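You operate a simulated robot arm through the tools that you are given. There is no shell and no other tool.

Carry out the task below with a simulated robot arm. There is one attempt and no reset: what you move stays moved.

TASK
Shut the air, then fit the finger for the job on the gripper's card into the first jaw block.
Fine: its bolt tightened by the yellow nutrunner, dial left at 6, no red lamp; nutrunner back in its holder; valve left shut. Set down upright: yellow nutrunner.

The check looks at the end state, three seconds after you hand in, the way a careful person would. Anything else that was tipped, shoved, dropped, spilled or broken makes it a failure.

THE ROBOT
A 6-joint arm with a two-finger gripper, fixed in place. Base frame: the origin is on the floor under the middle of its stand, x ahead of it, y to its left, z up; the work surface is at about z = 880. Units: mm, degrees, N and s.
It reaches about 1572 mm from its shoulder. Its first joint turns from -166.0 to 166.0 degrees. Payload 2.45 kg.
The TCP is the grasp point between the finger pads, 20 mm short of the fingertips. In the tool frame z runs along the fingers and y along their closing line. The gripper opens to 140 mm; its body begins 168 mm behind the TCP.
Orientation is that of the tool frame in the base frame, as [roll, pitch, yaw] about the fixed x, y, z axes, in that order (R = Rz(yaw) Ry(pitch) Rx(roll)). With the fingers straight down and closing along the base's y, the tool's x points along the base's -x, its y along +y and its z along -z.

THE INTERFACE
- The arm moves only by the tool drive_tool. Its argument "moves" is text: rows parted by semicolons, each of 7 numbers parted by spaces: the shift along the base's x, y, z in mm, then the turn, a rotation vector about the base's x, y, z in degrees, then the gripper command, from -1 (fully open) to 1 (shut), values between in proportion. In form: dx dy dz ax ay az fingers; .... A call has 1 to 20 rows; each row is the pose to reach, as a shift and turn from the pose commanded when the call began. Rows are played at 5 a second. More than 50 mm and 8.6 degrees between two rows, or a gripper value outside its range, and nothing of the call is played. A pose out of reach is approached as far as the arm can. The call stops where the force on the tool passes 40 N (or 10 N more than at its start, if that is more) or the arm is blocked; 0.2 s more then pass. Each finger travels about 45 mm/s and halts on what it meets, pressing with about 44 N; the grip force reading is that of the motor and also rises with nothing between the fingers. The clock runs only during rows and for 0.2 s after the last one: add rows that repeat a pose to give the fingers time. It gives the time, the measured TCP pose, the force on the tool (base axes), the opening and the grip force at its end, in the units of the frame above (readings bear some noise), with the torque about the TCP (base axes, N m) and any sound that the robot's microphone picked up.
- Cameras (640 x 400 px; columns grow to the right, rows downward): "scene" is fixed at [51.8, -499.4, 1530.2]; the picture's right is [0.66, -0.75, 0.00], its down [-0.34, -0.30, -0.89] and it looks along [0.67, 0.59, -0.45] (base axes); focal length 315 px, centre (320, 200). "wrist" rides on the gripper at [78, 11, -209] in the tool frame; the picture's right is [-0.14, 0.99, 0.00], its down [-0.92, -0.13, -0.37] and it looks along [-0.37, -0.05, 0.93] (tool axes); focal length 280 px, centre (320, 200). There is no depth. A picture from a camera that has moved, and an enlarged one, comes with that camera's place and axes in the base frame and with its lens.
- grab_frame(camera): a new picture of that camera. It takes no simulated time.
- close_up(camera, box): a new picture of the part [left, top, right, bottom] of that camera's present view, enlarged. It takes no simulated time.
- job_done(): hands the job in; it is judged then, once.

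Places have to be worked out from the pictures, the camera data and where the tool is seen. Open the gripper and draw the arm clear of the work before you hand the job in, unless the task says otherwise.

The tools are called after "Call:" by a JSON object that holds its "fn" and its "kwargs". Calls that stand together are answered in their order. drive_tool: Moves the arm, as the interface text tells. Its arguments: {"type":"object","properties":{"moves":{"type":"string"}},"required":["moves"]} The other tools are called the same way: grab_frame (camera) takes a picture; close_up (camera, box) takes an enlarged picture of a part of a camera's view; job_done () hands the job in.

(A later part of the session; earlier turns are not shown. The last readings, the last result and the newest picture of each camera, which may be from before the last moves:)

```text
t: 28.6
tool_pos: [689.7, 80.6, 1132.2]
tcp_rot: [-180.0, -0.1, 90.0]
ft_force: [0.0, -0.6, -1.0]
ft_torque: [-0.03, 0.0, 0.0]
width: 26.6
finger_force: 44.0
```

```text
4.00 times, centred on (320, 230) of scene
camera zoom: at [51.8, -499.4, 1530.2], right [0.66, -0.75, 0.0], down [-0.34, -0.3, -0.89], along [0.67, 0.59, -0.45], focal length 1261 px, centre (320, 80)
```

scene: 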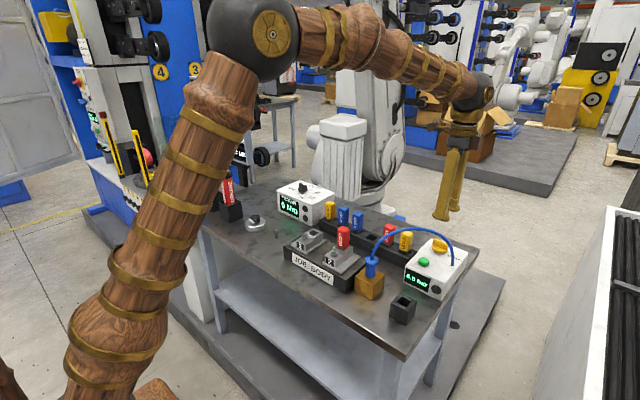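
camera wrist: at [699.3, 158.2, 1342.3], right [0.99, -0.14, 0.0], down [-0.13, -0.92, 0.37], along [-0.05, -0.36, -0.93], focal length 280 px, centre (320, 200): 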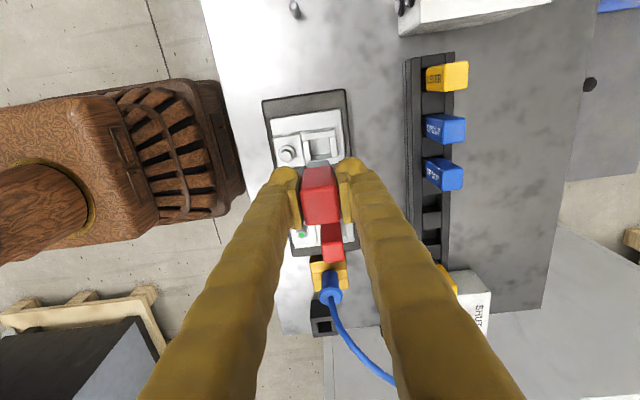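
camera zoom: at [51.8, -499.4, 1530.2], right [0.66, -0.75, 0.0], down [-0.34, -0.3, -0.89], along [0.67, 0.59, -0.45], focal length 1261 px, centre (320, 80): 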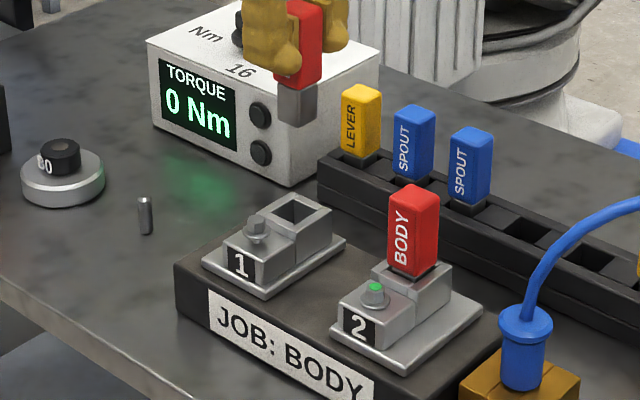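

The pocket, bolt and shank are all visible. I'll zoom tighter to measure pocket and shank.

Call:
{"fn": "close_up", "kwargs": {"camera": "wrist", "box": [260, 110, 360, 172]}}

Call:
{"fn": "close_up", "kwargs": {"camera": "scene", "box": [295, 220, 360, 265]}}

Call:
{"fn": "close_up", "kwargs": {"camera": "scene", "box": [290, 170, 350, 220]}}

```text
6.40 times, centred on (310, 141) of wrist
camera zoom: at [699.3, 158.2, 1342.3], right [0.99, -0.14, 0.0], down [-0.13, -0.92, 0.37], along [-0.05, -0.36, -0.93], focal length 1794 px, centre (384, 578)
```

zoom: 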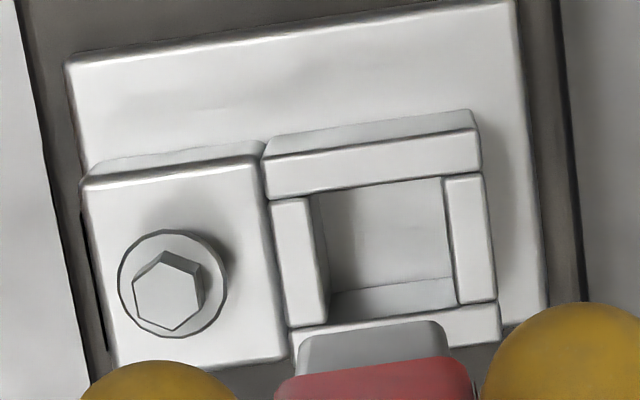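

```text
8.89 times, centred on (328, 242) of scene
camera zoom: at [51.8, -499.4, 1530.2], right [0.66, -0.75, 0.0], down [-0.34, -0.3, -0.89], along [0.67, 0.59, -0.45], focal length 2803 px, centre (253, -178)
```

zoom: 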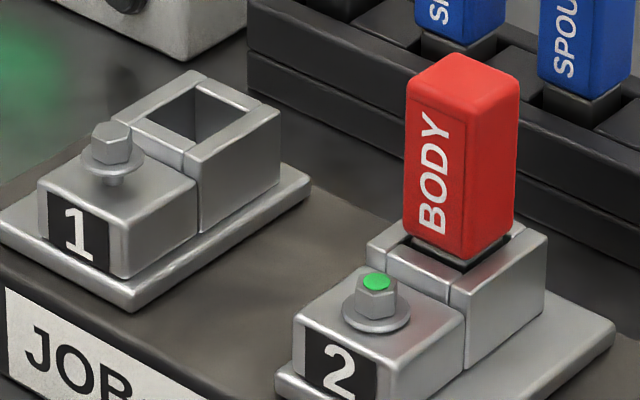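

```text
8.00 times, centred on (320, 195) of scene
camera zoom: at [51.8, -499.4, 1530.2], right [0.66, -0.75, 0.0], down [-0.34, -0.3, -0.89], along [0.67, 0.59, -0.45], focal length 2522 px, centre (320, 240)
```

zoom: 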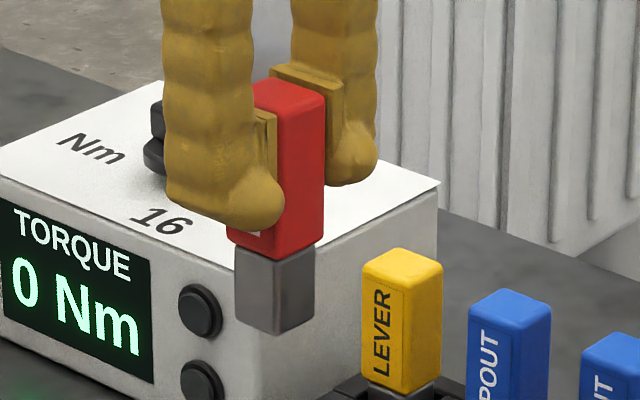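

Bolt 1 is raised (loose) and bolt 2 is seated with its green dot. The shank (about 21 mm) lines up with the pocket (about 28 mm) within a couple of mm; I'll lower to shank bottom z≈990 and recheck.

Call:
{"fn": "drive_tool", "kwargs": {"moves": "0 1 -40 0 0 0 1; 0 1 -78 0 0 0 1; 0 1 -78 0 0 0 1; 0 1 -78 0 0 0 1"}}

Call:
{"fn": "close_up", "kwargs": {"camera": "wrist", "box": [220, 110, 420, 235]}}

Call:
{"fn": "close_up", "kwargs": {"camera": "wrist", "box": [260, 120, 360, 182]}}

Call:
{"fn": "close_up", "kwargs": {"camera": "scene", "box": [280, 190, 360, 260]}}

```text
t: 29.6
tool_pos: [689.9, 81.4, 1052.5]
tcp_rot: [-180.0, -0.1, 90.1]
ft_force: [-1.3, 1.0, -1.4]
ft_torque: [-0.01, 0.0, 0.0]
width: 26.8
finger_force: 43.7
```

```text
3.20 times, centred on (320, 172) of wrist
camera zoom: at [700.1, 159.2, 1263.0], right [0.99, -0.14, 0.0], down [-0.13, -0.92, 0.37], along [-0.05, -0.36, -0.93], focal length 897 px, centre (320, 288)
```

zoom: 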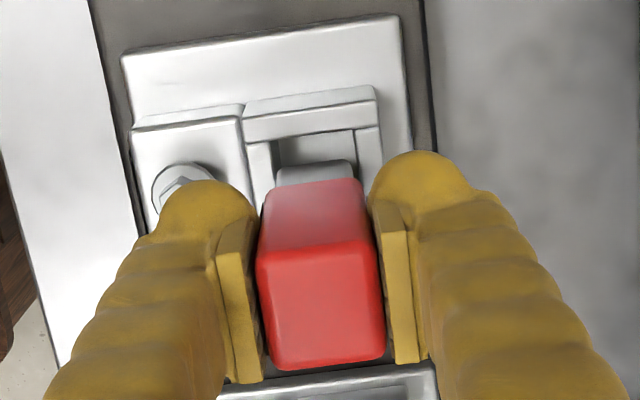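

```text
6.40 times, centred on (310, 151) of wrist
camera zoom: at [700.1, 159.2, 1263.0], right [0.99, -0.14, 0.0], down [-0.13, -0.92, 0.37], along [-0.05, -0.36, -0.93], focal length 1794 px, centre (384, 514)
```

zoom: 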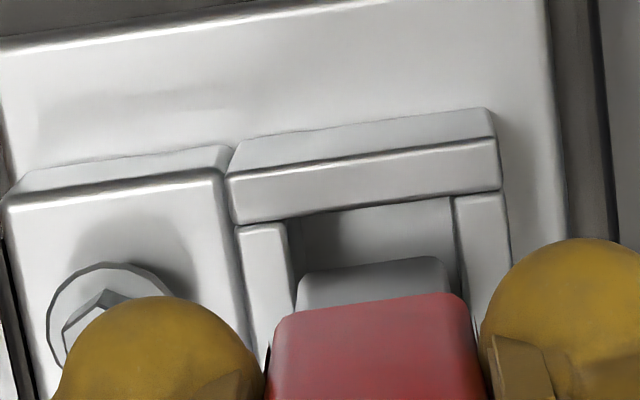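

```text
5.71 times, centred on (320, 225) of scene
camera zoom: at [51.8, -499.4, 1530.2], right [0.66, -0.75, 0.0], down [-0.34, -0.3, -0.89], along [0.67, 0.59, -0.45], focal length 1802 px, centre (320, 57)
```

zoom: 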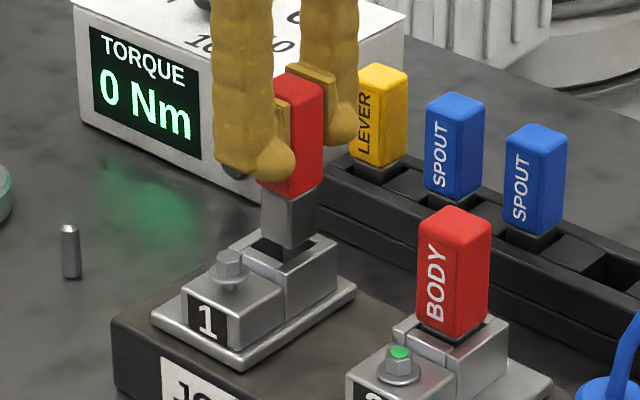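

Now the rim reads z≈977 and the shank needs about +0.8 mm in x and +5.5 mm in y to centre over the pocket. I'll shift, then lower 10 mm gently so the shank tip just enters.

Call:
{"fn": "drive_tool", "kwargs": {"moves": "0.8 5.5 0 0 0 0 1; 0.8 5.5 0 0 0 0 1; 0.8 5.5 -3 0 0 0 1; 0.8 5.5 -6 0 0 0 1; 0.8 5.5 -9 0 0 0 1; 0.8 5.5 -12 0 0 0 1; 0.8 5.5 -12 0 0 0 1"}}

Call:
{"fn": "close_up", "kwargs": {"camera": "wrist", "box": [260, 120, 360, 182]}}

Call:
{"fn": "close_up", "kwargs": {"camera": "scene", "box": [290, 195, 350, 255]}}

```text
t: 31.2
tool_pos: [692.5, 86.9, 1041.6]
tcp_rot: [-179.8, -0.1, 90.0]
ft_force: [-0.2, 0.5, -2.1]
ft_torque: [0.02, -0.04, -0.03]
width: 26.7
finger_force: 43.9
```

```text
6.40 times, centred on (310, 151) of wrist
camera zoom: at [700.9, 164.9, 1251.5], right [0.99, -0.14, 0.0], down [-0.13, -0.92, 0.37], along [-0.05, -0.36, -0.93], focal length 1794 px, centre (384, 514)
```

zoom: 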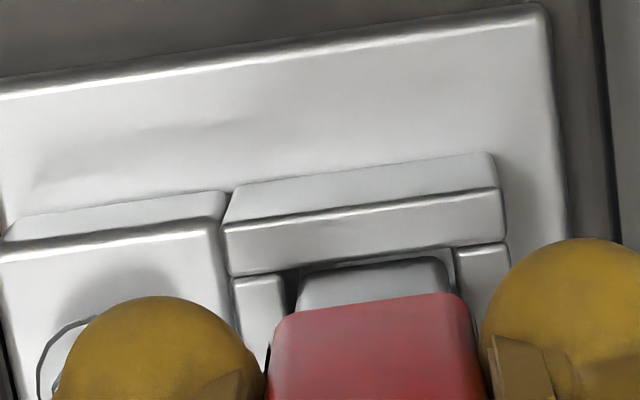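

```text
6.67 times, centred on (320, 225) of scene
camera zoom: at [51.8, -499.4, 1530.2], right [0.66, -0.75, 0.0], down [-0.34, -0.3, -0.89], along [0.67, 0.59, -0.45], focal length 2102 px, centre (320, 33)
```

zoom: 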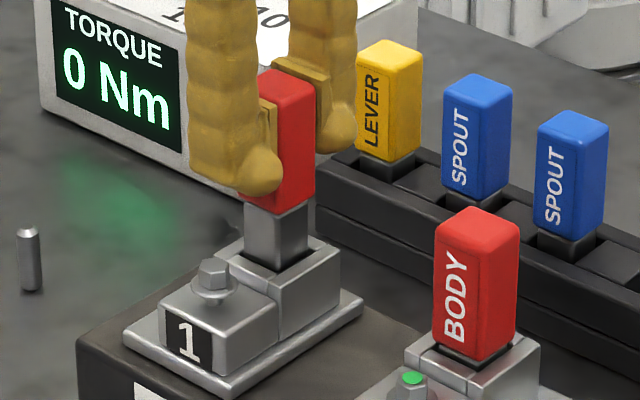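

No contact force, and the shank tip appears inside the rim. I'll nudge -0.6 mm in x to centre and lower another 10 mm, watching the force.

Call:
{"fn": "drive_tool", "kwargs": {"moves": "-0.6 0 0 0 0 0 1; -0.6 0 -2 0 0 0 1; -0.6 0 -4 0 0 0 1; -0.6 0 -6 0 0 0 1; -0.6 0 -8 0 0 0 1; -0.6 0 -10 0 0 0 1; -0.6 0 -10 0 0 0 1"}}

Call:
{"fn": "close_up", "kwargs": {"camera": "wrist", "box": [260, 120, 360, 182]}}

Call:
{"fn": "close_up", "kwargs": {"camera": "scene", "box": [290, 205, 350, 255]}}

```text
t: 32.8
tool_pos: [690.5, 87.6, 1032.7]
tcp_rot: [-180.0, -0.1, 90.1]
ft_force: [0.0, -0.5, -2.8]
ft_torque: [-0.04, 0.02, 0.01]
width: 26.6
finger_force: 44.3
```

```text
6.40 times, centred on (310, 151) of wrist
camera zoom: at [700.3, 165.1, 1242.8], right [0.99, -0.14, 0.0], down [-0.13, -0.92, 0.37], along [-0.05, -0.36, -0.93], focal length 1794 px, centre (384, 514)
```

zoom: 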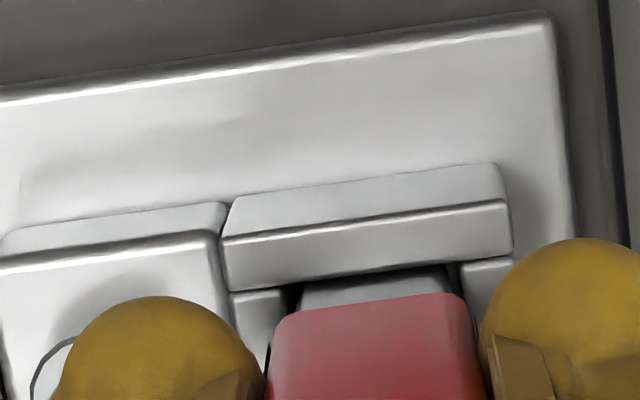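

```text
8.00 times, centred on (320, 230) of scene
camera zoom: at [51.8, -499.4, 1530.2], right [0.66, -0.75, 0.0], down [-0.34, -0.3, -0.89], along [0.67, 0.59, -0.45], focal length 2522 px, centre (320, -40)
```

zoom: 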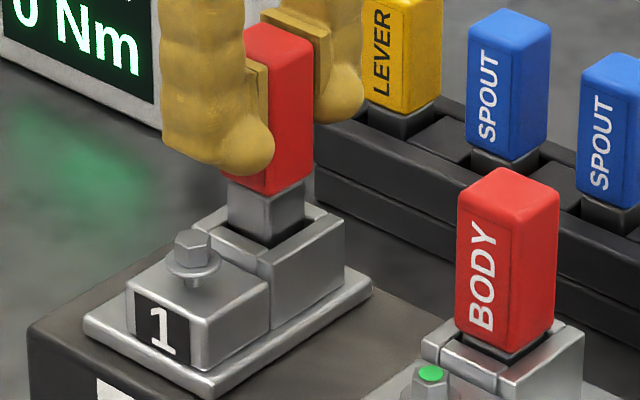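

The shank is well started with no side force; I estimate about 19 mm left to seat, and about 24 mm from fingertip to bolt top. I'll go down 10 more mm and re-check.

Call:
{"fn": "drive_tool", "kwargs": {"moves": "0 0 -2 0 0 0 1; 0 0 -4 0 0 0 1; 0 0 -6 0 0 0 1; 0 0 -8 0 0 0 1; 0 0 -10 0 0 0 1; 0 0 -10 0 0 0 1"}}

Call:
{"fn": "close_up", "kwargs": {"camera": "scene", "box": [290, 205, 350, 255]}}

Call:
{"fn": "close_up", "kwargs": {"camera": "wrist", "box": [220, 110, 420, 235]}}

```text
t: 34.2
tool_pos: [689.8, 87.7, 1024.3]
tcp_rot: [180.0, 0.0, 89.9]
ft_force: [1.1, -2.3, -0.3]
ft_torque: [-0.15, -0.03, 0.04]
width: 26.6
finger_force: 43.9
```

```text
8.00 times, centred on (320, 230) of scene
camera zoom: at [51.8, -499.4, 1530.2], right [0.66, -0.75, 0.0], down [-0.34, -0.3, -0.89], along [0.67, 0.59, -0.45], focal length 2522 px, centre (320, -40)
```

zoom: 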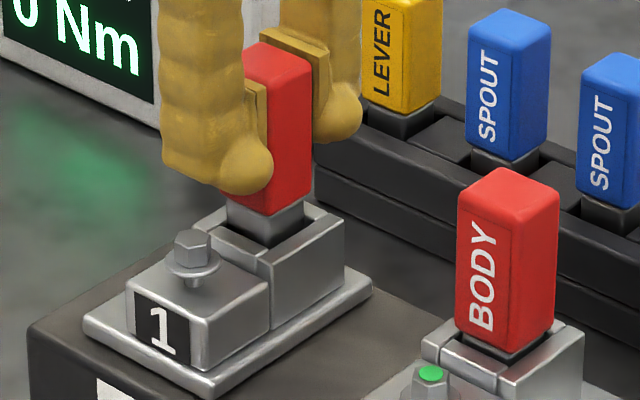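

```text
3.20 times, centred on (320, 172) of wrist
camera zoom: at [700.1, 165.6, 1233.7], right [0.99, -0.14, 0.0], down [-0.13, -0.92, 0.37], along [-0.05, -0.36, -0.93], focal length 897 px, centre (320, 288)
```

zoom: 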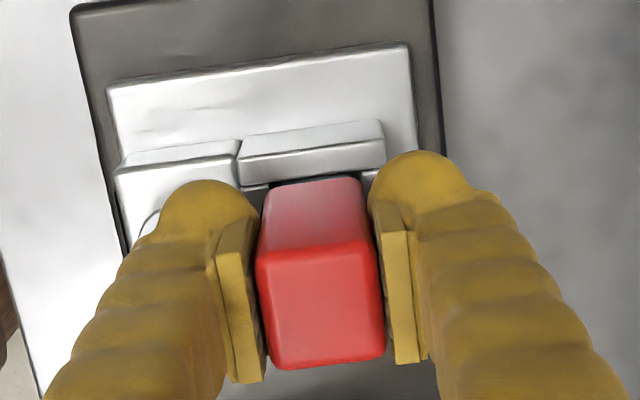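

There's a slight -2 N in y, so the shank is brushing the +y wall; I'll ease -0.7 mm in y and lower another 6 mm.

Call:
{"fn": "drive_tool", "kwargs": {"moves": "0 -0.7 0 0 0 0 1; 0 -0.7 -2 0 0 0 1; 0 -0.7 -4 0 0 0 1; 0 -0.7 -6 0 0 0 1; 0 -0.7 -6 0 0 0 1"}}

Call:
{"fn": "close_up", "kwargs": {"camera": "scene", "box": [290, 205, 350, 255]}}

```text
t: 35.4
tool_pos: [690.5, 85.0, 1017.7]
tcp_rot: [-179.9, -0.1, 90.0]
ft_force: [0.3, -1.0, -1.9]
ft_torque: [0.0, 0.01, 0.01]
width: 26.7
finger_force: 43.5
```

```text
8.00 times, centred on (320, 230) of scene
camera zoom: at [51.8, -499.4, 1530.2], right [0.66, -0.75, 0.0], down [-0.34, -0.3, -0.89], along [0.67, 0.59, -0.45], focal length 2522 px, centre (320, -40)
```

zoom: 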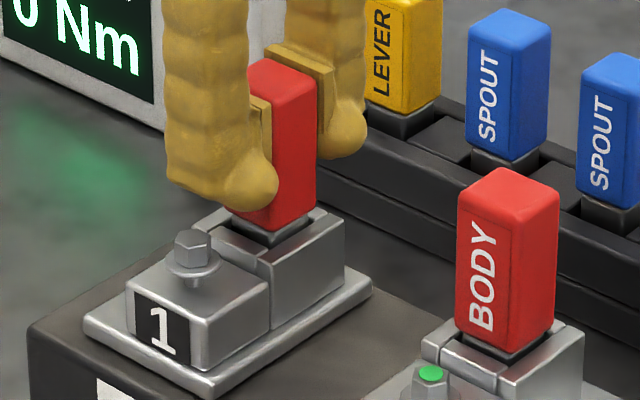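

About 4 mm remains to full seating and the fingertip is only a few mm above the bolt, so I'll open just slightly to let it slide down, then lift away before opening more.

Call:
{"fn": "drive_tool", "kwargs": {"moves": "0 0 0 0 0 0 0.58; 0 0 0 0 0 0 0.54; 0 0 0 0 0 0 0.54; 0 0 0 0 0 0 0.54"}}

Call:
{"fn": "close_up", "kwargs": {"camera": "scene", "box": [290, 205, 350, 255]}}

Call:
{"fn": "close_up", "kwargs": {"camera": "wrist", "box": [220, 110, 420, 235]}}

```text
t: 36.4
tool_pos: [691.8, 85.4, 1017.0]
tcp_rot: [-180.0, -0.1, 90.0]
ft_force: [0.6, -0.7, 0.4]
ft_torque: [0.0, 0.0, 0.02]
width: 32.4
finger_force: 0.0
```

```text
8.00 times, centred on (320, 230) of scene
camera zoom: at [51.8, -499.4, 1530.2], right [0.66, -0.75, 0.0], down [-0.34, -0.3, -0.89], along [0.67, 0.59, -0.45], focal length 2522 px, centre (320, -40)
```

zoom: 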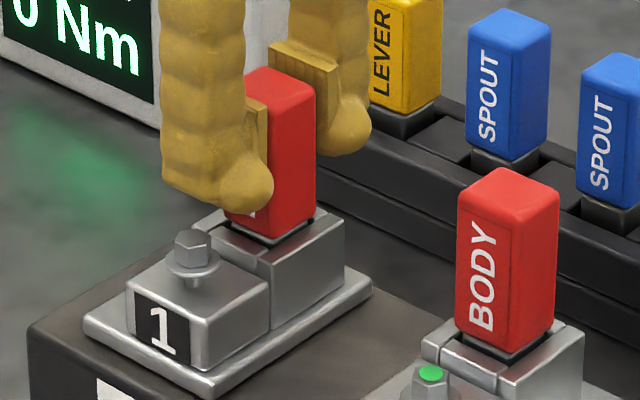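

```text
3.20 times, centred on (320, 172) of wrist
camera zoom: at [700.4, 163.4, 1227.2], right [0.99, -0.14, 0.0], down [-0.13, -0.92, 0.37], along [-0.05, -0.36, -0.93], focal length 897 px, centre (320, 288)
```

zoom: 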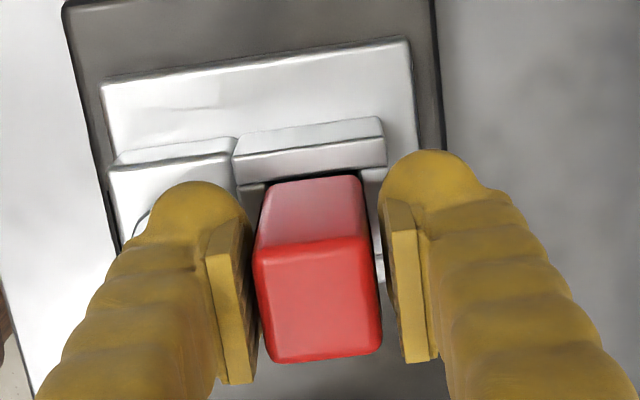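

The finger slid down and stands upright in the pocket. I'll lift the gripper straight up and inspect.

Call:
{"fn": "drive_tool", "kwargs": {"moves": "0 0 10 0 0 0 0.54; 0 0 25 0 0 0 0.54; 0 0 50 0 0 0 0.54; 0 0 80 0 0 0 0.54; 0 0 115 0 0 0 0.54; 0 0 150 0 0 0 0.2; 0 0 150 0 0 0 0.2"}}

Call:
{"fn": "close_up", "kwargs": {"camera": "scene", "box": [285, 215, 365, 275]}}

Call:
{"fn": "close_up", "kwargs": {"camera": "wrist", "box": [230, 90, 400, 215]}}

```text
t: 38.0
tool_pos: [691.7, 86.4, 1168.6]
tcp_rot: [-179.9, -0.1, 90.0]
ft_force: [0.5, 0.6, -0.2]
ft_torque: [0.0, 0.03, 0.01]
width: 56.2
finger_force: 0.1
```

```text
6.67 times, centred on (325, 245) of scene
camera zoom: at [51.8, -499.4, 1530.2], right [0.66, -0.75, 0.0], down [-0.34, -0.3, -0.89], along [0.67, 0.59, -0.45], focal length 2102 px, centre (287, -100)
```

zoom: 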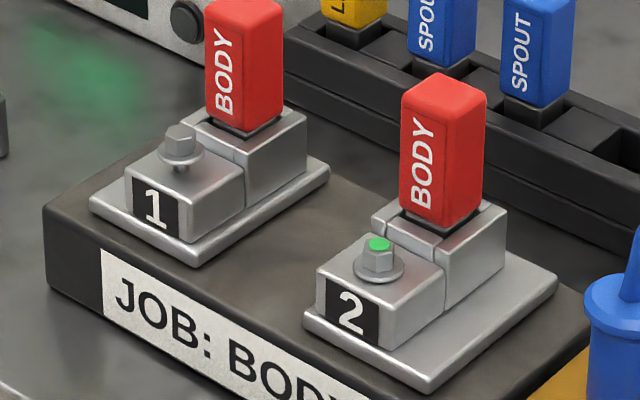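

```text
3.20 times, centred on (315, 152) of wrist
camera zoom: at [702.1, 164.3, 1378.6], right [0.99, -0.14, 0.0], down [-0.13, -0.92, 0.37], along [-0.05, -0.36, -0.93], focal length 897 px, centre (336, 352)
```

zoom: 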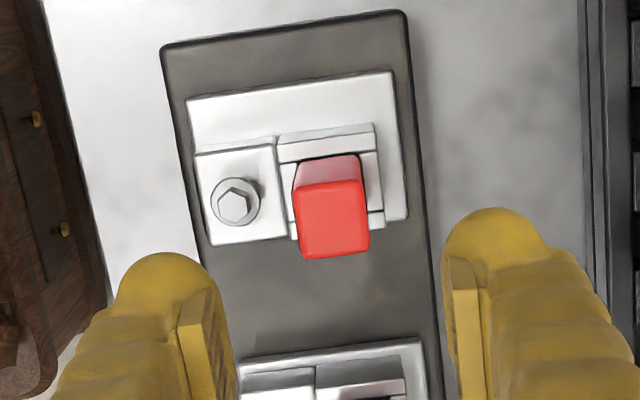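

I'll zoom in on both blocks to compare how deep each finger sits.

Call:
{"fn": "close_up", "kwargs": {"camera": "scene", "box": [300, 215, 332, 240]}}

Call:
{"fn": "close_up", "kwargs": {"camera": "scene", "box": [325, 230, 357, 255]}}

```text
16.00 times, centred on (316, 228) of scene
camera zoom: at [51.8, -499.4, 1530.2], right [0.66, -0.75, 0.0], down [-0.34, -0.3, -0.89], along [0.67, 0.59, -0.45], focal length 5045 px, centre (384, -240)
```

zoom: 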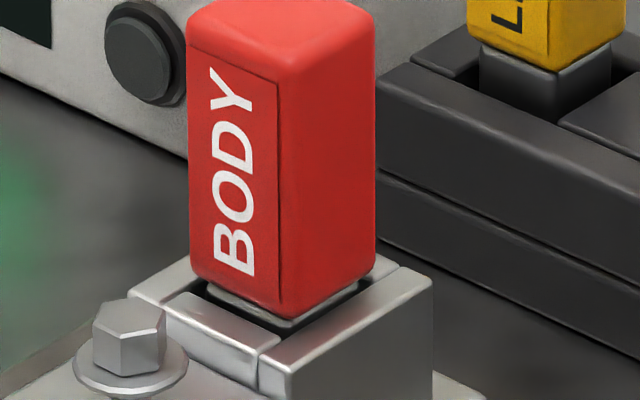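

```text
16.00 times, centred on (341, 242) of scene
camera zoom: at [51.8, -499.4, 1530.2], right [0.66, -0.75, 0.0], down [-0.34, -0.3, -0.89], along [0.67, 0.59, -0.45], focal length 5045 px, centre (-16, -480)
```

zoom: 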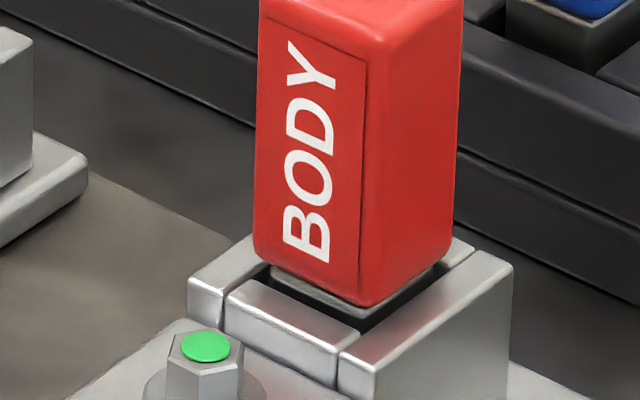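

Block 1's finger sits at the same depth as block 2's. Next is the dial: I place it at about (877, 310), disk z≈995, pointer now at 10 (about -9° from -y). I'll move above it with the fingers aligned across its ridge.

Call:
{"fn": "drive_tool", "kwargs": {"moves": "27 32 0 0 0 -2 0.29; 54 64 0 0 0 -4 0.29; 81 96 0 0 0 -6 0.29; 108 128 0 0 0 -9 0.29; 135 160 0 0 0 -9 0.29; 162 192 0 0 0 -9 0.29; 187 224 -10 0 0 -9 0.29; 187 224 -50 0 0 -9 0.29; 187 224 -50 0 0 -9 0.29"}}

Call:
{"fn": "grab_frame", "kwargs": {"camera": "wrist"}}

Call:
{"fn": "close_up", "kwargs": {"camera": "wrist", "box": [220, 90, 420, 215]}}

Call:
{"fn": "close_up", "kwargs": {"camera": "scene", "box": [250, 130, 350, 230]}}

```text
t: 40.0
tool_pos: [879.1, 309.4, 1117.3]
tcp_rot: [-180.0, -0.1, 81.0]
ft_force: [-0.3, -0.8, 0.7]
ft_torque: [0.02, 0.0, -0.01]
width: 49.6
finger_force: 0.2
```

```text
taken
camera wrist: at [900.6, 384.8, 1327.3], right [0.96, -0.29, 0.0], down [-0.27, -0.89, 0.37], along [-0.11, -0.35, -0.93], focal length 280 px, centre (320, 200)
```

wrist: 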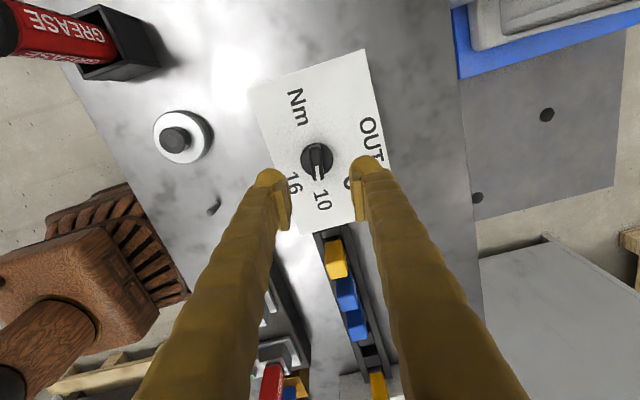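

```text
3.20 times, centred on (320, 152) of wrist
camera zoom: at [900.6, 384.8, 1327.3], right [0.96, -0.29, 0.0], down [-0.27, -0.89, 0.37], along [-0.11, -0.35, -0.93], focal length 897 px, centre (320, 352)
```

zoom: 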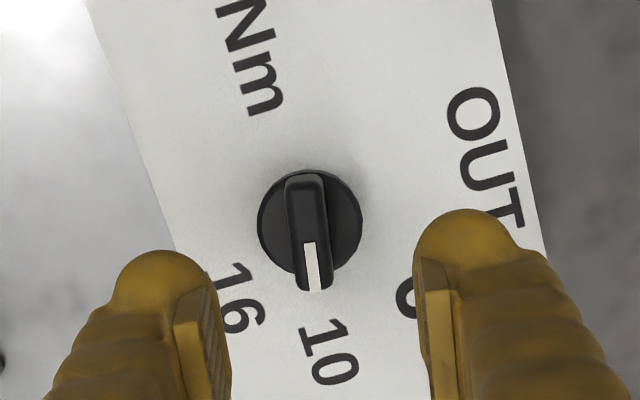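

```text
4.00 times, centred on (300, 180) of scene
camera zoom: at [51.8, -499.4, 1530.2], right [0.66, -0.75, 0.0], down [-0.34, -0.3, -0.89], along [0.67, 0.59, -0.45], focal length 1261 px, centre (400, 280)
```

zoom: 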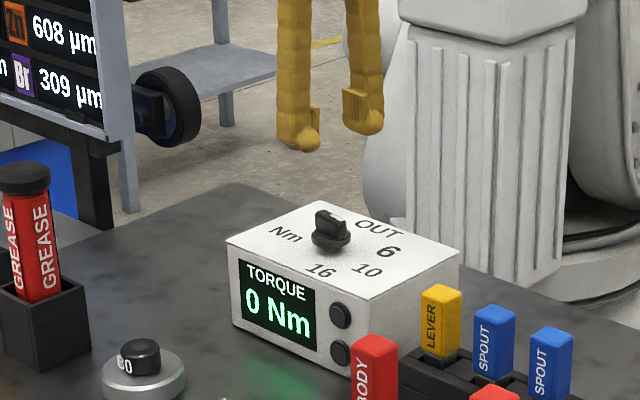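

The dial centre triangulates to about (873.5, 309.7), disk z≈1000, and the fingers are aligned with its ridge (pointer at 10). I'll centre and lower to z≈1045 for a final check.

Call:
{"fn": "drive_tool", "kwargs": {"moves": "-3.7 0.2 -35 0 0 0 0.4; -3.7 0.2 -70 0 0 0 0.4; -3.7 0.2 -70 0 0 0 0.4"}}

Call:
{"fn": "close_up", "kwargs": {"camera": "wrist", "box": [220, 100, 420, 225]}}

Call:
{"fn": "close_up", "kwargs": {"camera": "scene", "box": [270, 150, 340, 210]}}

```text
t: 40.8
tool_pos: [874.8, 310.6, 1046.3]
tcp_rot: [180.0, 0.0, 80.9]
ft_force: [-0.2, 1.3, 0.2]
ft_torque: [0.0, 0.01, -0.01]
width: 41.9
finger_force: 0.0
```

```text
3.20 times, centred on (320, 162) of wrist
camera zoom: at [896.1, 386.1, 1256.7], right [0.96, -0.29, 0.0], down [-0.27, -0.89, 0.37], along [-0.11, -0.35, -0.93], focal length 897 px, centre (320, 320)
```

zoom: 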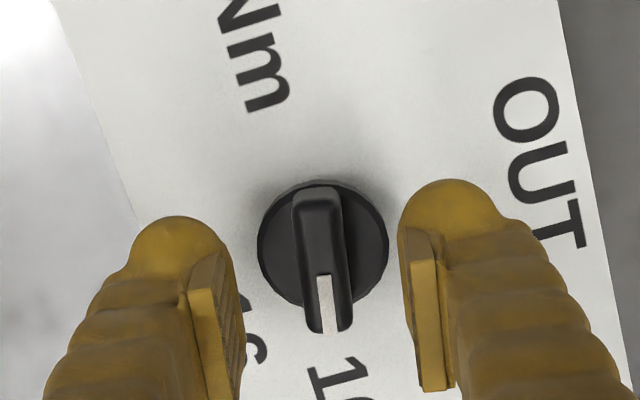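

```text
6.67 times, centred on (305, 180) of scene
camera zoom: at [51.8, -499.4, 1530.2], right [0.66, -0.75, 0.0], down [-0.34, -0.3, -0.89], along [0.67, 0.59, -0.45], focal length 2102 px, centre (420, 333)
```

zoom: 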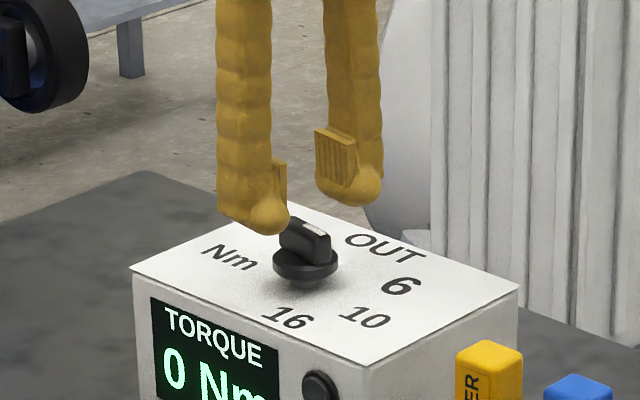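

Centred to within 1 mm. I'll lower to z≈1023 and close on the dial's ridge.

Call:
{"fn": "drive_tool", "kwargs": {"moves": "0.4 -0.6 -10 0 0 0 0.4; 0.4 -0.6 -18 0 0 0 0.4; 0.4 -0.6 -24 0 0 0 0.4; 0.4 -0.6 -24 0 0 0 0.4; 0.4 -0.6 -24 0 0 0 0.7; 0.4 -0.6 -24 0 0 0 1; 0.4 -0.6 -24 0 0 0 1; 0.4 -0.6 -24 0 0 0 1; 0.4 -0.6 -24 0 0 0 1"}}

Call:
{"fn": "close_up", "kwargs": {"camera": "wrist", "box": [220, 100, 420, 225]}}

Call:
{"fn": "close_up", "kwargs": {"camera": "scene", "box": [270, 150, 340, 210]}}

```text
t: 42.8
tool_pos: [873.9, 308.6, 1023.0]
tcp_rot: [179.9, -0.1, 81.0]
ft_force: [40.5, 1.8, -6.6]
ft_torque: [0.09, -0.42, 0.02]
width: 13.0
finger_force: 39.4
```

```text
3.20 times, centred on (320, 162) of wrist
camera zoom: at [896.3, 385.3, 1233.3], right [0.96, -0.29, 0.0], down [-0.27, -0.89, 0.37], along [-0.11, -0.35, -0.93], focal length 897 px, centre (320, 320)
```

zoom: 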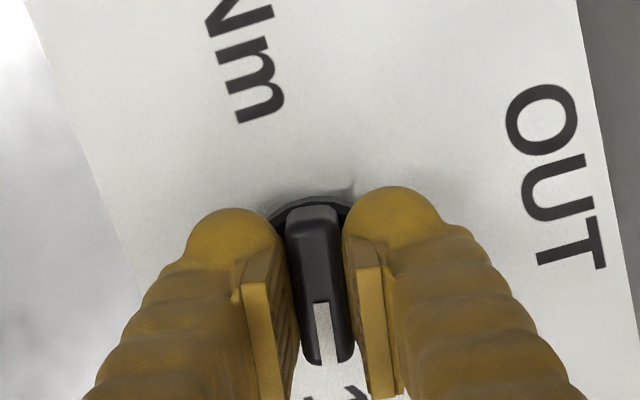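

```text
6.67 times, centred on (305, 180) of scene
camera zoom: at [51.8, -499.4, 1530.2], right [0.66, -0.75, 0.0], down [-0.34, -0.3, -0.89], along [0.67, 0.59, -0.45], focal length 2102 px, centre (420, 333)
```

zoom: 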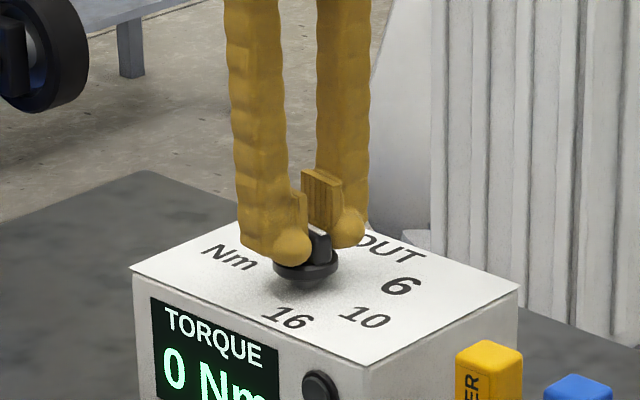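

The grip is on, but there's 40 N in +x, so the dial's axis is a bit further +x. I'll ease the tool +x in small steps to take the load off.

Call:
{"fn": "drive_tool", "kwargs": {"moves": "0.7 0 0 0 0 0 1; 1.2 0 0 0 0 0 1; 1.2 0 0 0 0 0 1"}}

```text
t: 43.6
tool_pos: [875.0, 309.9, 1022.9]
tcp_rot: [-179.9, -0.1, 80.9]
ft_force: [20.5, 4.7, 5.7]
ft_torque: [0.23, -0.25, -0.04]
width: 12.8
finger_force: 39.5
```

Force dropped to 20 N per 1.2 mm, so another 1.2 mm should null it.

Call:
{"fn": "drive_tool", "kwargs": {"moves": "0.7 0.1 0 0 0 0 1; 1.2 0.2 0 0 0 0 1; 1.2 0.2 0 0 0 0 1"}}

```text
t: 44.4
tool_pos: [876.5, 309.8, 1023.7]
tcp_rot: [-179.7, 0.0, 81.1]
ft_force: [-20.5, -0.3, 14.3]
ft_torque: [-0.1, 0.25, 0.01]
width: 12.7
finger_force: 40.3
```

It overshot to -20 N; the centre is about 0.6 mm back.

Call:
{"fn": "drive_tool", "kwargs": {"moves": "-0.3 0 0 0 0 0 1; -0.6 0 0.2 0 0 0 1; -0.6 0 0.2 0 0 0 1"}}

```text
t: 45.2
tool_pos: [875.4, 310.5, 1022.5]
tcp_rot: [-180.0, -0.1, 81.0]
ft_force: [-36.6, -3.2, 11.3]
ft_torque: [-0.08, 0.36, 0.02]
width: 13.2
finger_force: 40.0
```

The reading isn't following simply; I'll hold still and read again.

Call:
{"fn": "drive_tool", "kwargs": {"moves": "0 0 0 0 0 0 1; 0 0 0 0 0 0 1; 0 0 0 0 0 0 1"}}

Call:
{"fn": "close_up", "kwargs": {"camera": "wrist", "box": [220, 100, 420, 225]}}

```text
t: 46.0
tool_pos: [876.3, 308.9, 1024.8]
tcp_rot: [-179.8, -0.1, 81.1]
ft_force: [-46.0, -5.0, 6.8]
ft_torque: [-0.12, 0.4, 0.03]
width: 13.4
finger_force: 40.4
```

```text
3.20 times, centred on (320, 162) of wrist
camera zoom: at [897.2, 385.4, 1233.1], right [0.96, -0.29, 0.0], down [-0.27, -0.89, 0.37], along [-0.11, -0.35, -0.93], focal length 897 px, centre (320, 320)
```

zoom: 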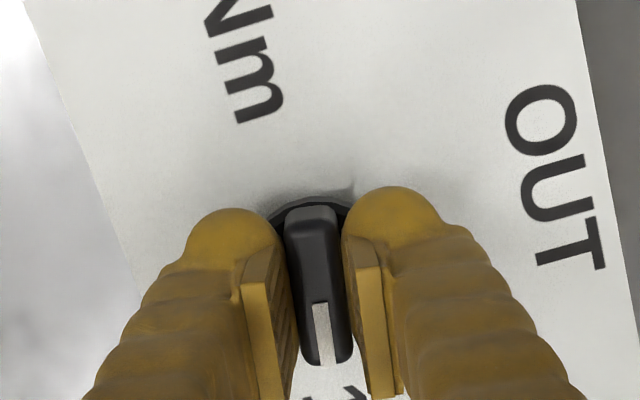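

The side load creeps while holding because the grip is slightly off-centre (now too far +x). I'll open a little, re-centre to x≈874.8 and re-grip.

Call:
{"fn": "drive_tool", "kwargs": {"moves": "0 0 0 0 0 0 0.65; 0 0 0 0 0 0 0.65; -0.9 -0.2 0 0 0 0 0.65; -0.9 -0.2 0 0 0 0 0.65; -0.9 -0.2 0 0 0 0 0.9; -0.9 -0.2 0 0 0 0 1; -0.9 -0.2 0 0 0 0 1"}}

```text
t: 47.6
tool_pos: [874.0, 309.2, 1023.7]
tcp_rot: [-179.9, -0.1, 81.0]
ft_force: [-8.4, 0.6, -0.5]
ft_torque: [0.08, 0.11, 0.03]
width: 13.2
finger_force: 40.2
```

Now only -8 N. I'll turn the dial +49° (from 10 to 6).

Call:
{"fn": "drive_tool", "kwargs": {"moves": "0 0 0 0 0 5 1; 0 0 0 0 0 10 1; 0 0 0 0 0 15 1; 0 0 0 0 0 20 1; 0 0 0 0 0 25 1; 0 0 0 0 0 30 1; 0 0 0 0 0 35 1; 0 0 0 0 0 40 1; 0 0 0 0 0 45 1; 0 0 0 0 0 49 1; 0 0 0 0 0 49 1"}}

Call:
{"fn": "close_up", "kwargs": {"camera": "wrist", "box": [220, 100, 420, 225]}}

Call:
{"fn": "close_up", "kwargs": {"camera": "scene", "box": [260, 150, 350, 230]}}

```text
t: 50.0
tool_pos: [875.1, 311.0, 1023.8]
tcp_rot: [-180.0, 0.0, 130.1]
ft_force: [4.7, 8.0, 3.6]
ft_torque: [0.08, -0.03, -0.02]
width: 13.1
finger_force: 39.7
```

```text
3.20 times, centred on (320, 162) of wrist
camera zoom: at [832.5, 376.6, 1233.2], right [0.85, 0.53, 0.0], down [0.5, -0.79, 0.37], along [0.19, -0.31, -0.93], focal length 897 px, centre (320, 320)
```

zoom: 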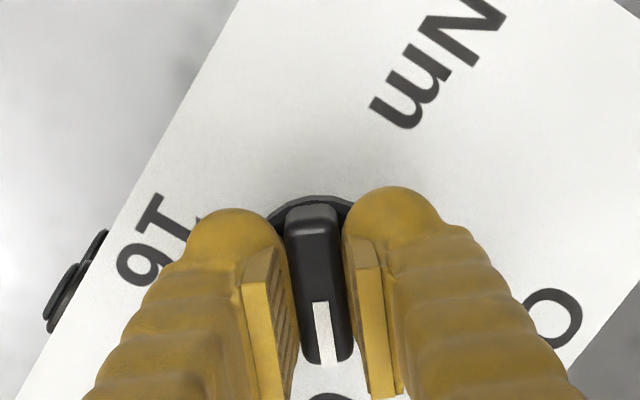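

```text
5.00 times, centred on (305, 190) of scene
camera zoom: at [51.8, -499.4, 1530.2], right [0.66, -0.75, 0.0], down [-0.34, -0.3, -0.89], along [0.67, 0.59, -0.45], focal length 1576 px, centre (395, 250)
```

zoom: 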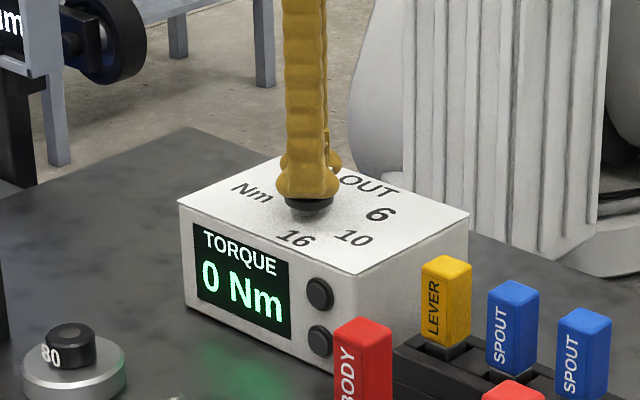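

The dial turned with little load. I'll open slightly, lift, and check where the pointer rests.

Call:
{"fn": "drive_tool", "kwargs": {"moves": "0 0 0 0 0 0 0.65; 0 0 0 0 0 0 0.6; 0 0 10 0 0 0 0.6; 0 0 40 0 0 0 0.5; 0 0 80 0 0 0 0.2; 0 0 120 0 0 0 -0.2; 0 0 120 0 0 0 -0.4"}}

Call:
{"fn": "close_up", "kwargs": {"camera": "wrist", "box": [220, 70, 420, 195]}}

Call:
{"fn": "close_up", "kwargs": {"camera": "scene", "box": [265, 165, 345, 225]}}

```text
t: 51.6
tool_pos: [877.0, 307.5, 1143.6]
tcp_rot: [-179.9, -0.1, 130.0]
ft_force: [0.2, 0.3, -0.1]
ft_torque: [0.02, 0.0, 0.0]
width: 98.3
finger_force: 0.1
```

```text
3.20 times, centred on (320, 132) of wrist
camera zoom: at [833.5, 376.0, 1352.9], right [0.85, 0.53, 0.0], down [0.49, -0.79, 0.37], along [0.19, -0.31, -0.93], focal length 897 px, centre (320, 416)
```

zoom: 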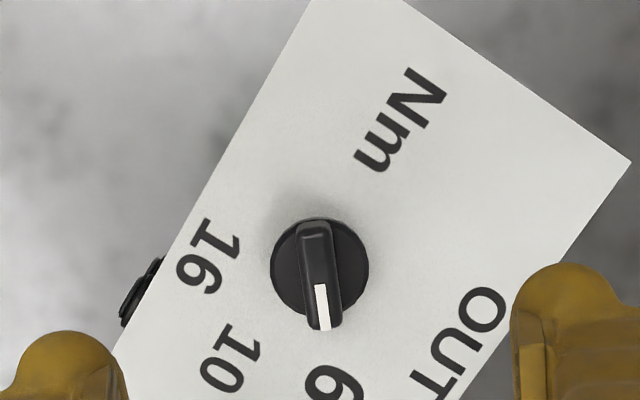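

```text
6.67 times, centred on (305, 195) of scene
camera zoom: at [51.8, -499.4, 1530.2], right [0.66, -0.75, 0.0], down [-0.34, -0.3, -0.89], along [0.67, 0.59, -0.45], focal length 2102 px, centre (420, 233)
```

zoom: 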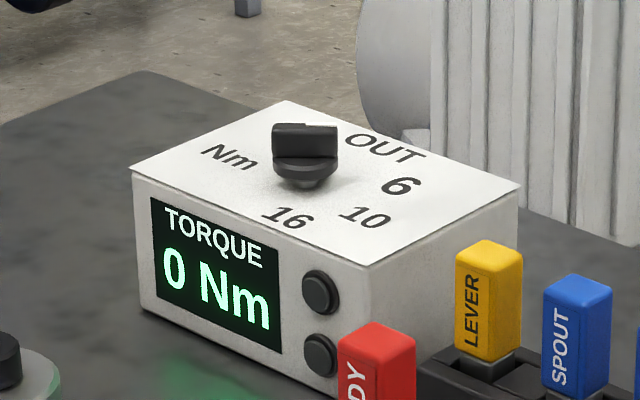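

The pointer is now on 6. Next I'll travel up and over to the nutrunner holder (estimated near (676, 671), top ≈1060–1075), turning the fingers to close along x.

Call:
{"fn": "drive_tool", "kwargs": {"moves": "-15 20 38 0 0 -5 -0.4; -40 50 76 0 0 -10 -0.4; -62 85 76 0 0 -15 -0.4; -84 120 76 0 0 -20 -0.4; -106 155 76 0 0 -25 -0.4; -128 190 76 0 0 -30 -0.4; -150 225 76 0 0 -35 -0.4; -172 260 76 0 0 -40 -0.4; -190 295 76 0 0 -40 -0.4; -190 295 76 0 0 -40 -0.4; -190 295 76 0 0 -40 -0.4"}}

Call:
{"fn": "grab_frame", "kwargs": {"camera": "wrist"}}

Call:
{"fn": "grab_frame", "kwargs": {"camera": "scene"}}

```text
refused: row 2 steps farther than a row can; nothing moved
```

```text
taken
camera wrist: at [833.5, 376.0, 1352.9], right [0.85, 0.53, 0.0], down [0.49, -0.79, 0.37], along [0.19, -0.31, -0.93], focal length 280 px, centre (320, 200)
```

wrist: 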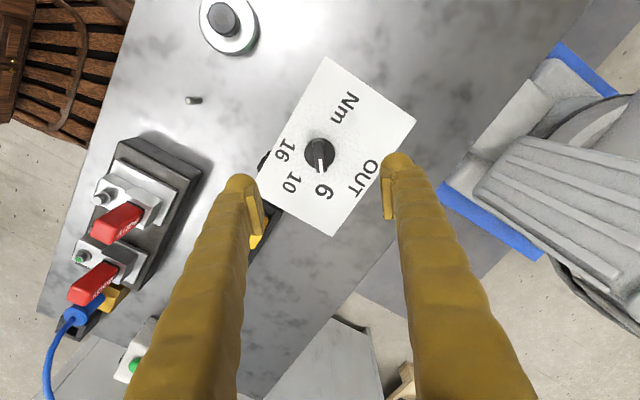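

```text
taken
```

scene: 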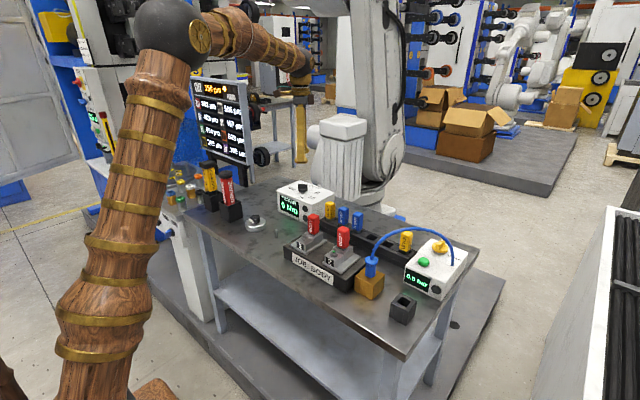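

One row was over the 50 mm step; I'll resend with smaller steps.

Call:
{"fn": "drive_tool", "kwargs": {"moves": "-12 16 35 0 0 -5 -0.4; -30 45 60 0 0 -10 -0.4; -50 80 76 0 0 -15 -0.4; -72 117 76 0 0 -20 -0.4; -94 154 76 0 0 -25 -0.4; -116 191 76 0 0 -30 -0.4; -138 228 76 0 0 -35 -0.4; -160 265 76 0 0 -40 -0.4; -180 295 76 0 0 -40 -0.4; -190 305 76 0 0 -40 -0.4; -190 305 76 0 0 -40 -0.4; -190 305 76 0 0 -40 -0.4"}}

Call:
{"fn": "grab_frame", "kwargs": {"camera": "wrist"}}

Call:
{"fn": "grab_frame", "kwargs": {"camera": "scene"}}

```text
t: 54.2
tool_pos: [685.0, 614.6, 1220.6]
tcp_rot: [-179.9, -0.1, 89.9]
ft_force: [1.0, 0.5, 0.4]
ft_torque: [0.0, 0.02, -0.03]
width: 98.2
finger_force: 0.1
```

```text
taken
camera wrist: at [693.6, 691.8, 1429.6], right [0.99, -0.14, 0.0], down [-0.13, -0.92, 0.37], along [-0.05, -0.36, -0.93], focal length 280 px, centre (320, 200)
```

wrist: 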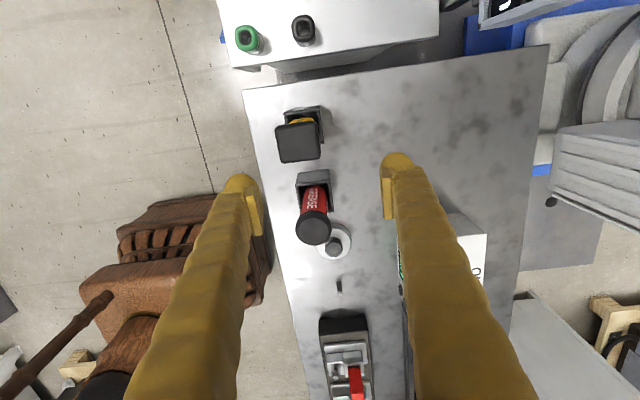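

```text
taken
```

scene: 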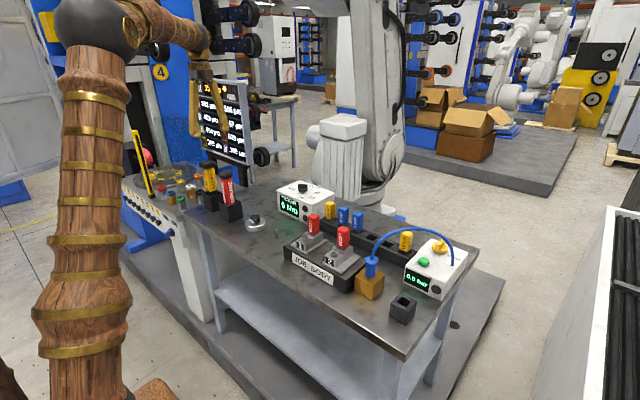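

The nutrunner's black cap is visible next to the grease gun; zooming in.

Call:
{"fn": "close_up", "kwargs": {"camera": "wrist", "box": [230, 90, 390, 190]}}

Call:
{"fn": "close_up", "kwargs": {"camera": "scene", "box": [190, 150, 250, 225]}}

```text
4.00 times, centred on (310, 140) of wrist
camera zoom: at [693.6, 691.8, 1429.6], right [0.99, -0.14, 0.0], down [-0.13, -0.92, 0.37], along [-0.05, -0.36, -0.93], focal length 1122 px, centre (360, 440)
```

zoom: 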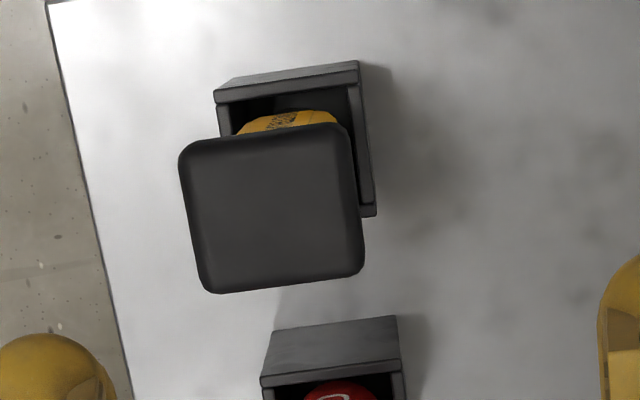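

```text
5.33 times, centred on (220, 188) of scene
camera zoom: at [51.8, -499.4, 1530.2], right [0.66, -0.75, 0.0], down [-0.34, -0.3, -0.89], along [0.67, 0.59, -0.45], focal length 1682 px, centre (853, 267)
```

zoom: 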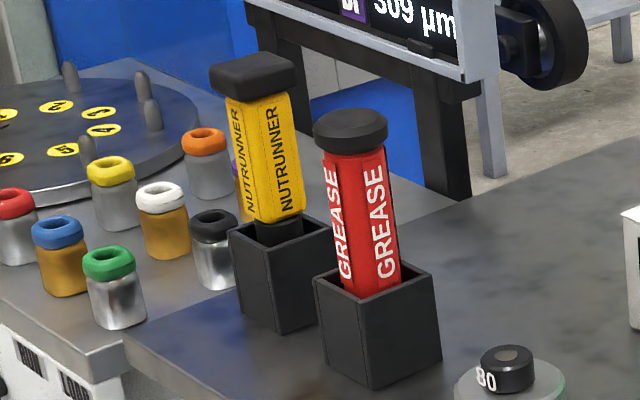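

The nutrunner's cap centre triangulates to about (660, 635), cap top z≈1089, cap ~50 mm square; its yellow body spans roughly z 970–1070. I'll centre above it at z≈1150 and check again.

Call:
{"fn": "drive_tool", "kwargs": {"moves": "-12 10 -35 0 0 0 -0.3; -25 21 -70 0 0 0 -0.3; -25 21 -70 0 0 0 -0.3; -25 21 -70 0 0 0 -0.3"}}

Call:
{"fn": "grab_frame", "kwargs": {"camera": "wrist"}}

Call:
{"fn": "close_up", "kwargs": {"camera": "wrist", "box": [220, 90, 420, 215]}}

Call:
{"fn": "close_up", "kwargs": {"camera": "scene", "box": [180, 110, 260, 220]}}

```text
t: 55.2
tool_pos: [660.7, 634.0, 1150.1]
tcp_rot: [-180.0, -0.1, 90.0]
ft_force: [0.3, -1.0, 0.4]
ft_torque: [0.0, -0.02, 0.01]
width: 91.0
finger_force: 0.1
```

```text
taken
camera wrist: at [670.3, 712.2, 1359.7], right [0.99, -0.14, 0.0], down [-0.13, -0.92, 0.37], along [-0.05, -0.36, -0.93], focal length 280 px, centre (320, 200)
```

wrist: 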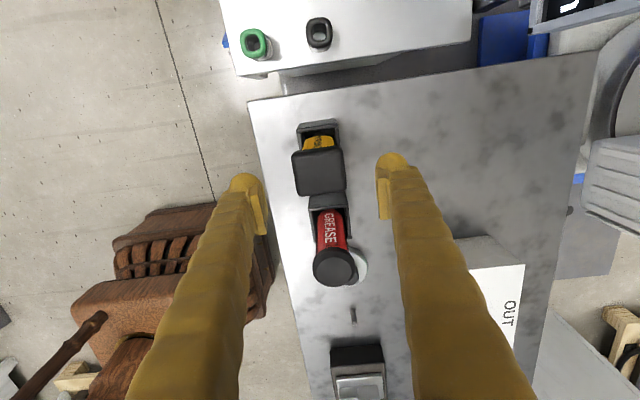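

```text
3.20 times, centred on (320, 152) of wrist
camera zoom: at [670.3, 712.2, 1359.7], right [0.99, -0.14, 0.0], down [-0.13, -0.92, 0.37], along [-0.05, -0.36, -0.93], focal length 897 px, centre (320, 352)
```

zoom: 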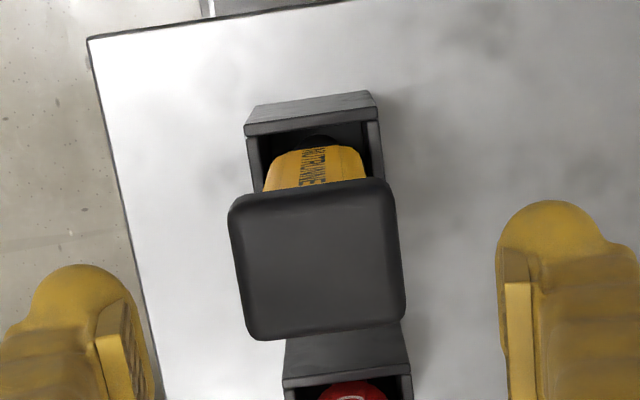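

```text
3.64 times, centred on (220, 165) of scene
camera zoom: at [51.8, -499.4, 1530.2], right [0.66, -0.75, 0.0], down [-0.34, -0.3, -0.89], along [0.67, 0.59, -0.45], focal length 1147 px, centre (684, 327)
```

zoom: 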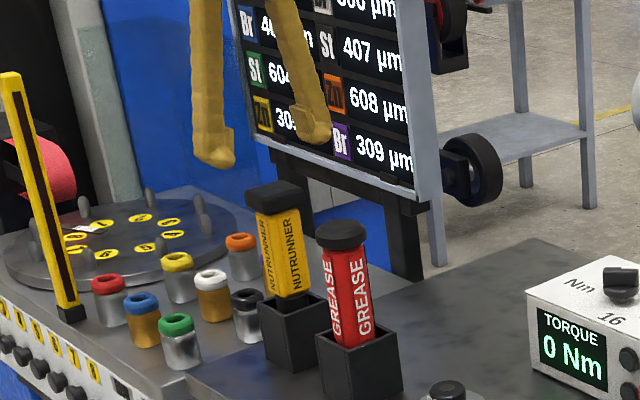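

Cap centre refined to (658.7, 635.1). I'll descend around the body to z≈1022 and close.

Call:
{"fn": "drive_tool", "kwargs": {"moves": "-1.3 0.1 -30 0 0 0 -0.3; -1.3 0.1 -60 0 0 0 -0.3; -1.3 0.1 -95 0 0 0 -0.3; -1.3 0.1 -128 0 0 0 -0.3; -1.3 0.1 -128 0 0 0 -0.3"}}

Call:
{"fn": "grab_frame", "kwargs": {"camera": "wrist"}}

Call:
{"fn": "close_up", "kwargs": {"camera": "scene", "box": [180, 130, 260, 220]}}

```text
t: 56.4
tool_pos: [658.4, 634.5, 1020.1]
tcp_rot: [-179.8, -0.1, 90.1]
ft_force: [-1.2, -0.5, 0.4]
ft_torque: [0.04, 0.0, -0.01]
width: 91.1
finger_force: 0.0
```

```text
taken
camera wrist: at [667.5, 712.3, 1229.8], right [0.99, -0.14, 0.0], down [-0.13, -0.92, 0.37], along [-0.05, -0.36, -0.93], focal length 280 px, centre (320, 200)
```

wrist: 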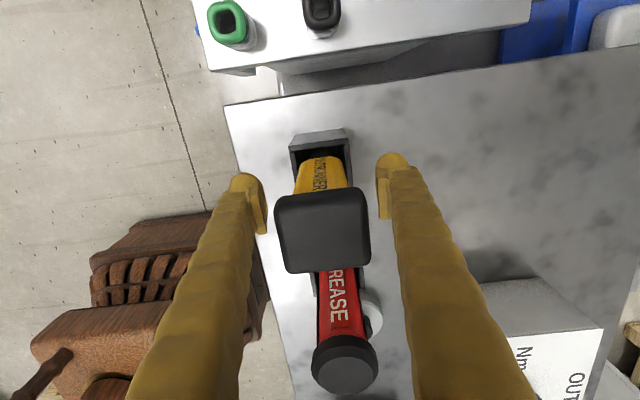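

```text
4.44 times, centred on (220, 175) of scene
camera zoom: at [51.8, -499.4, 1530.2], right [0.66, -0.75, 0.0], down [-0.34, -0.3, -0.89], along [0.67, 0.59, -0.45], focal length 1401 px, centre (764, 311)
```

zoom: 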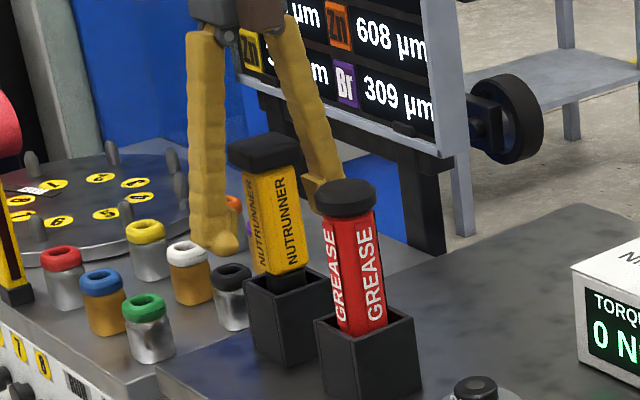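

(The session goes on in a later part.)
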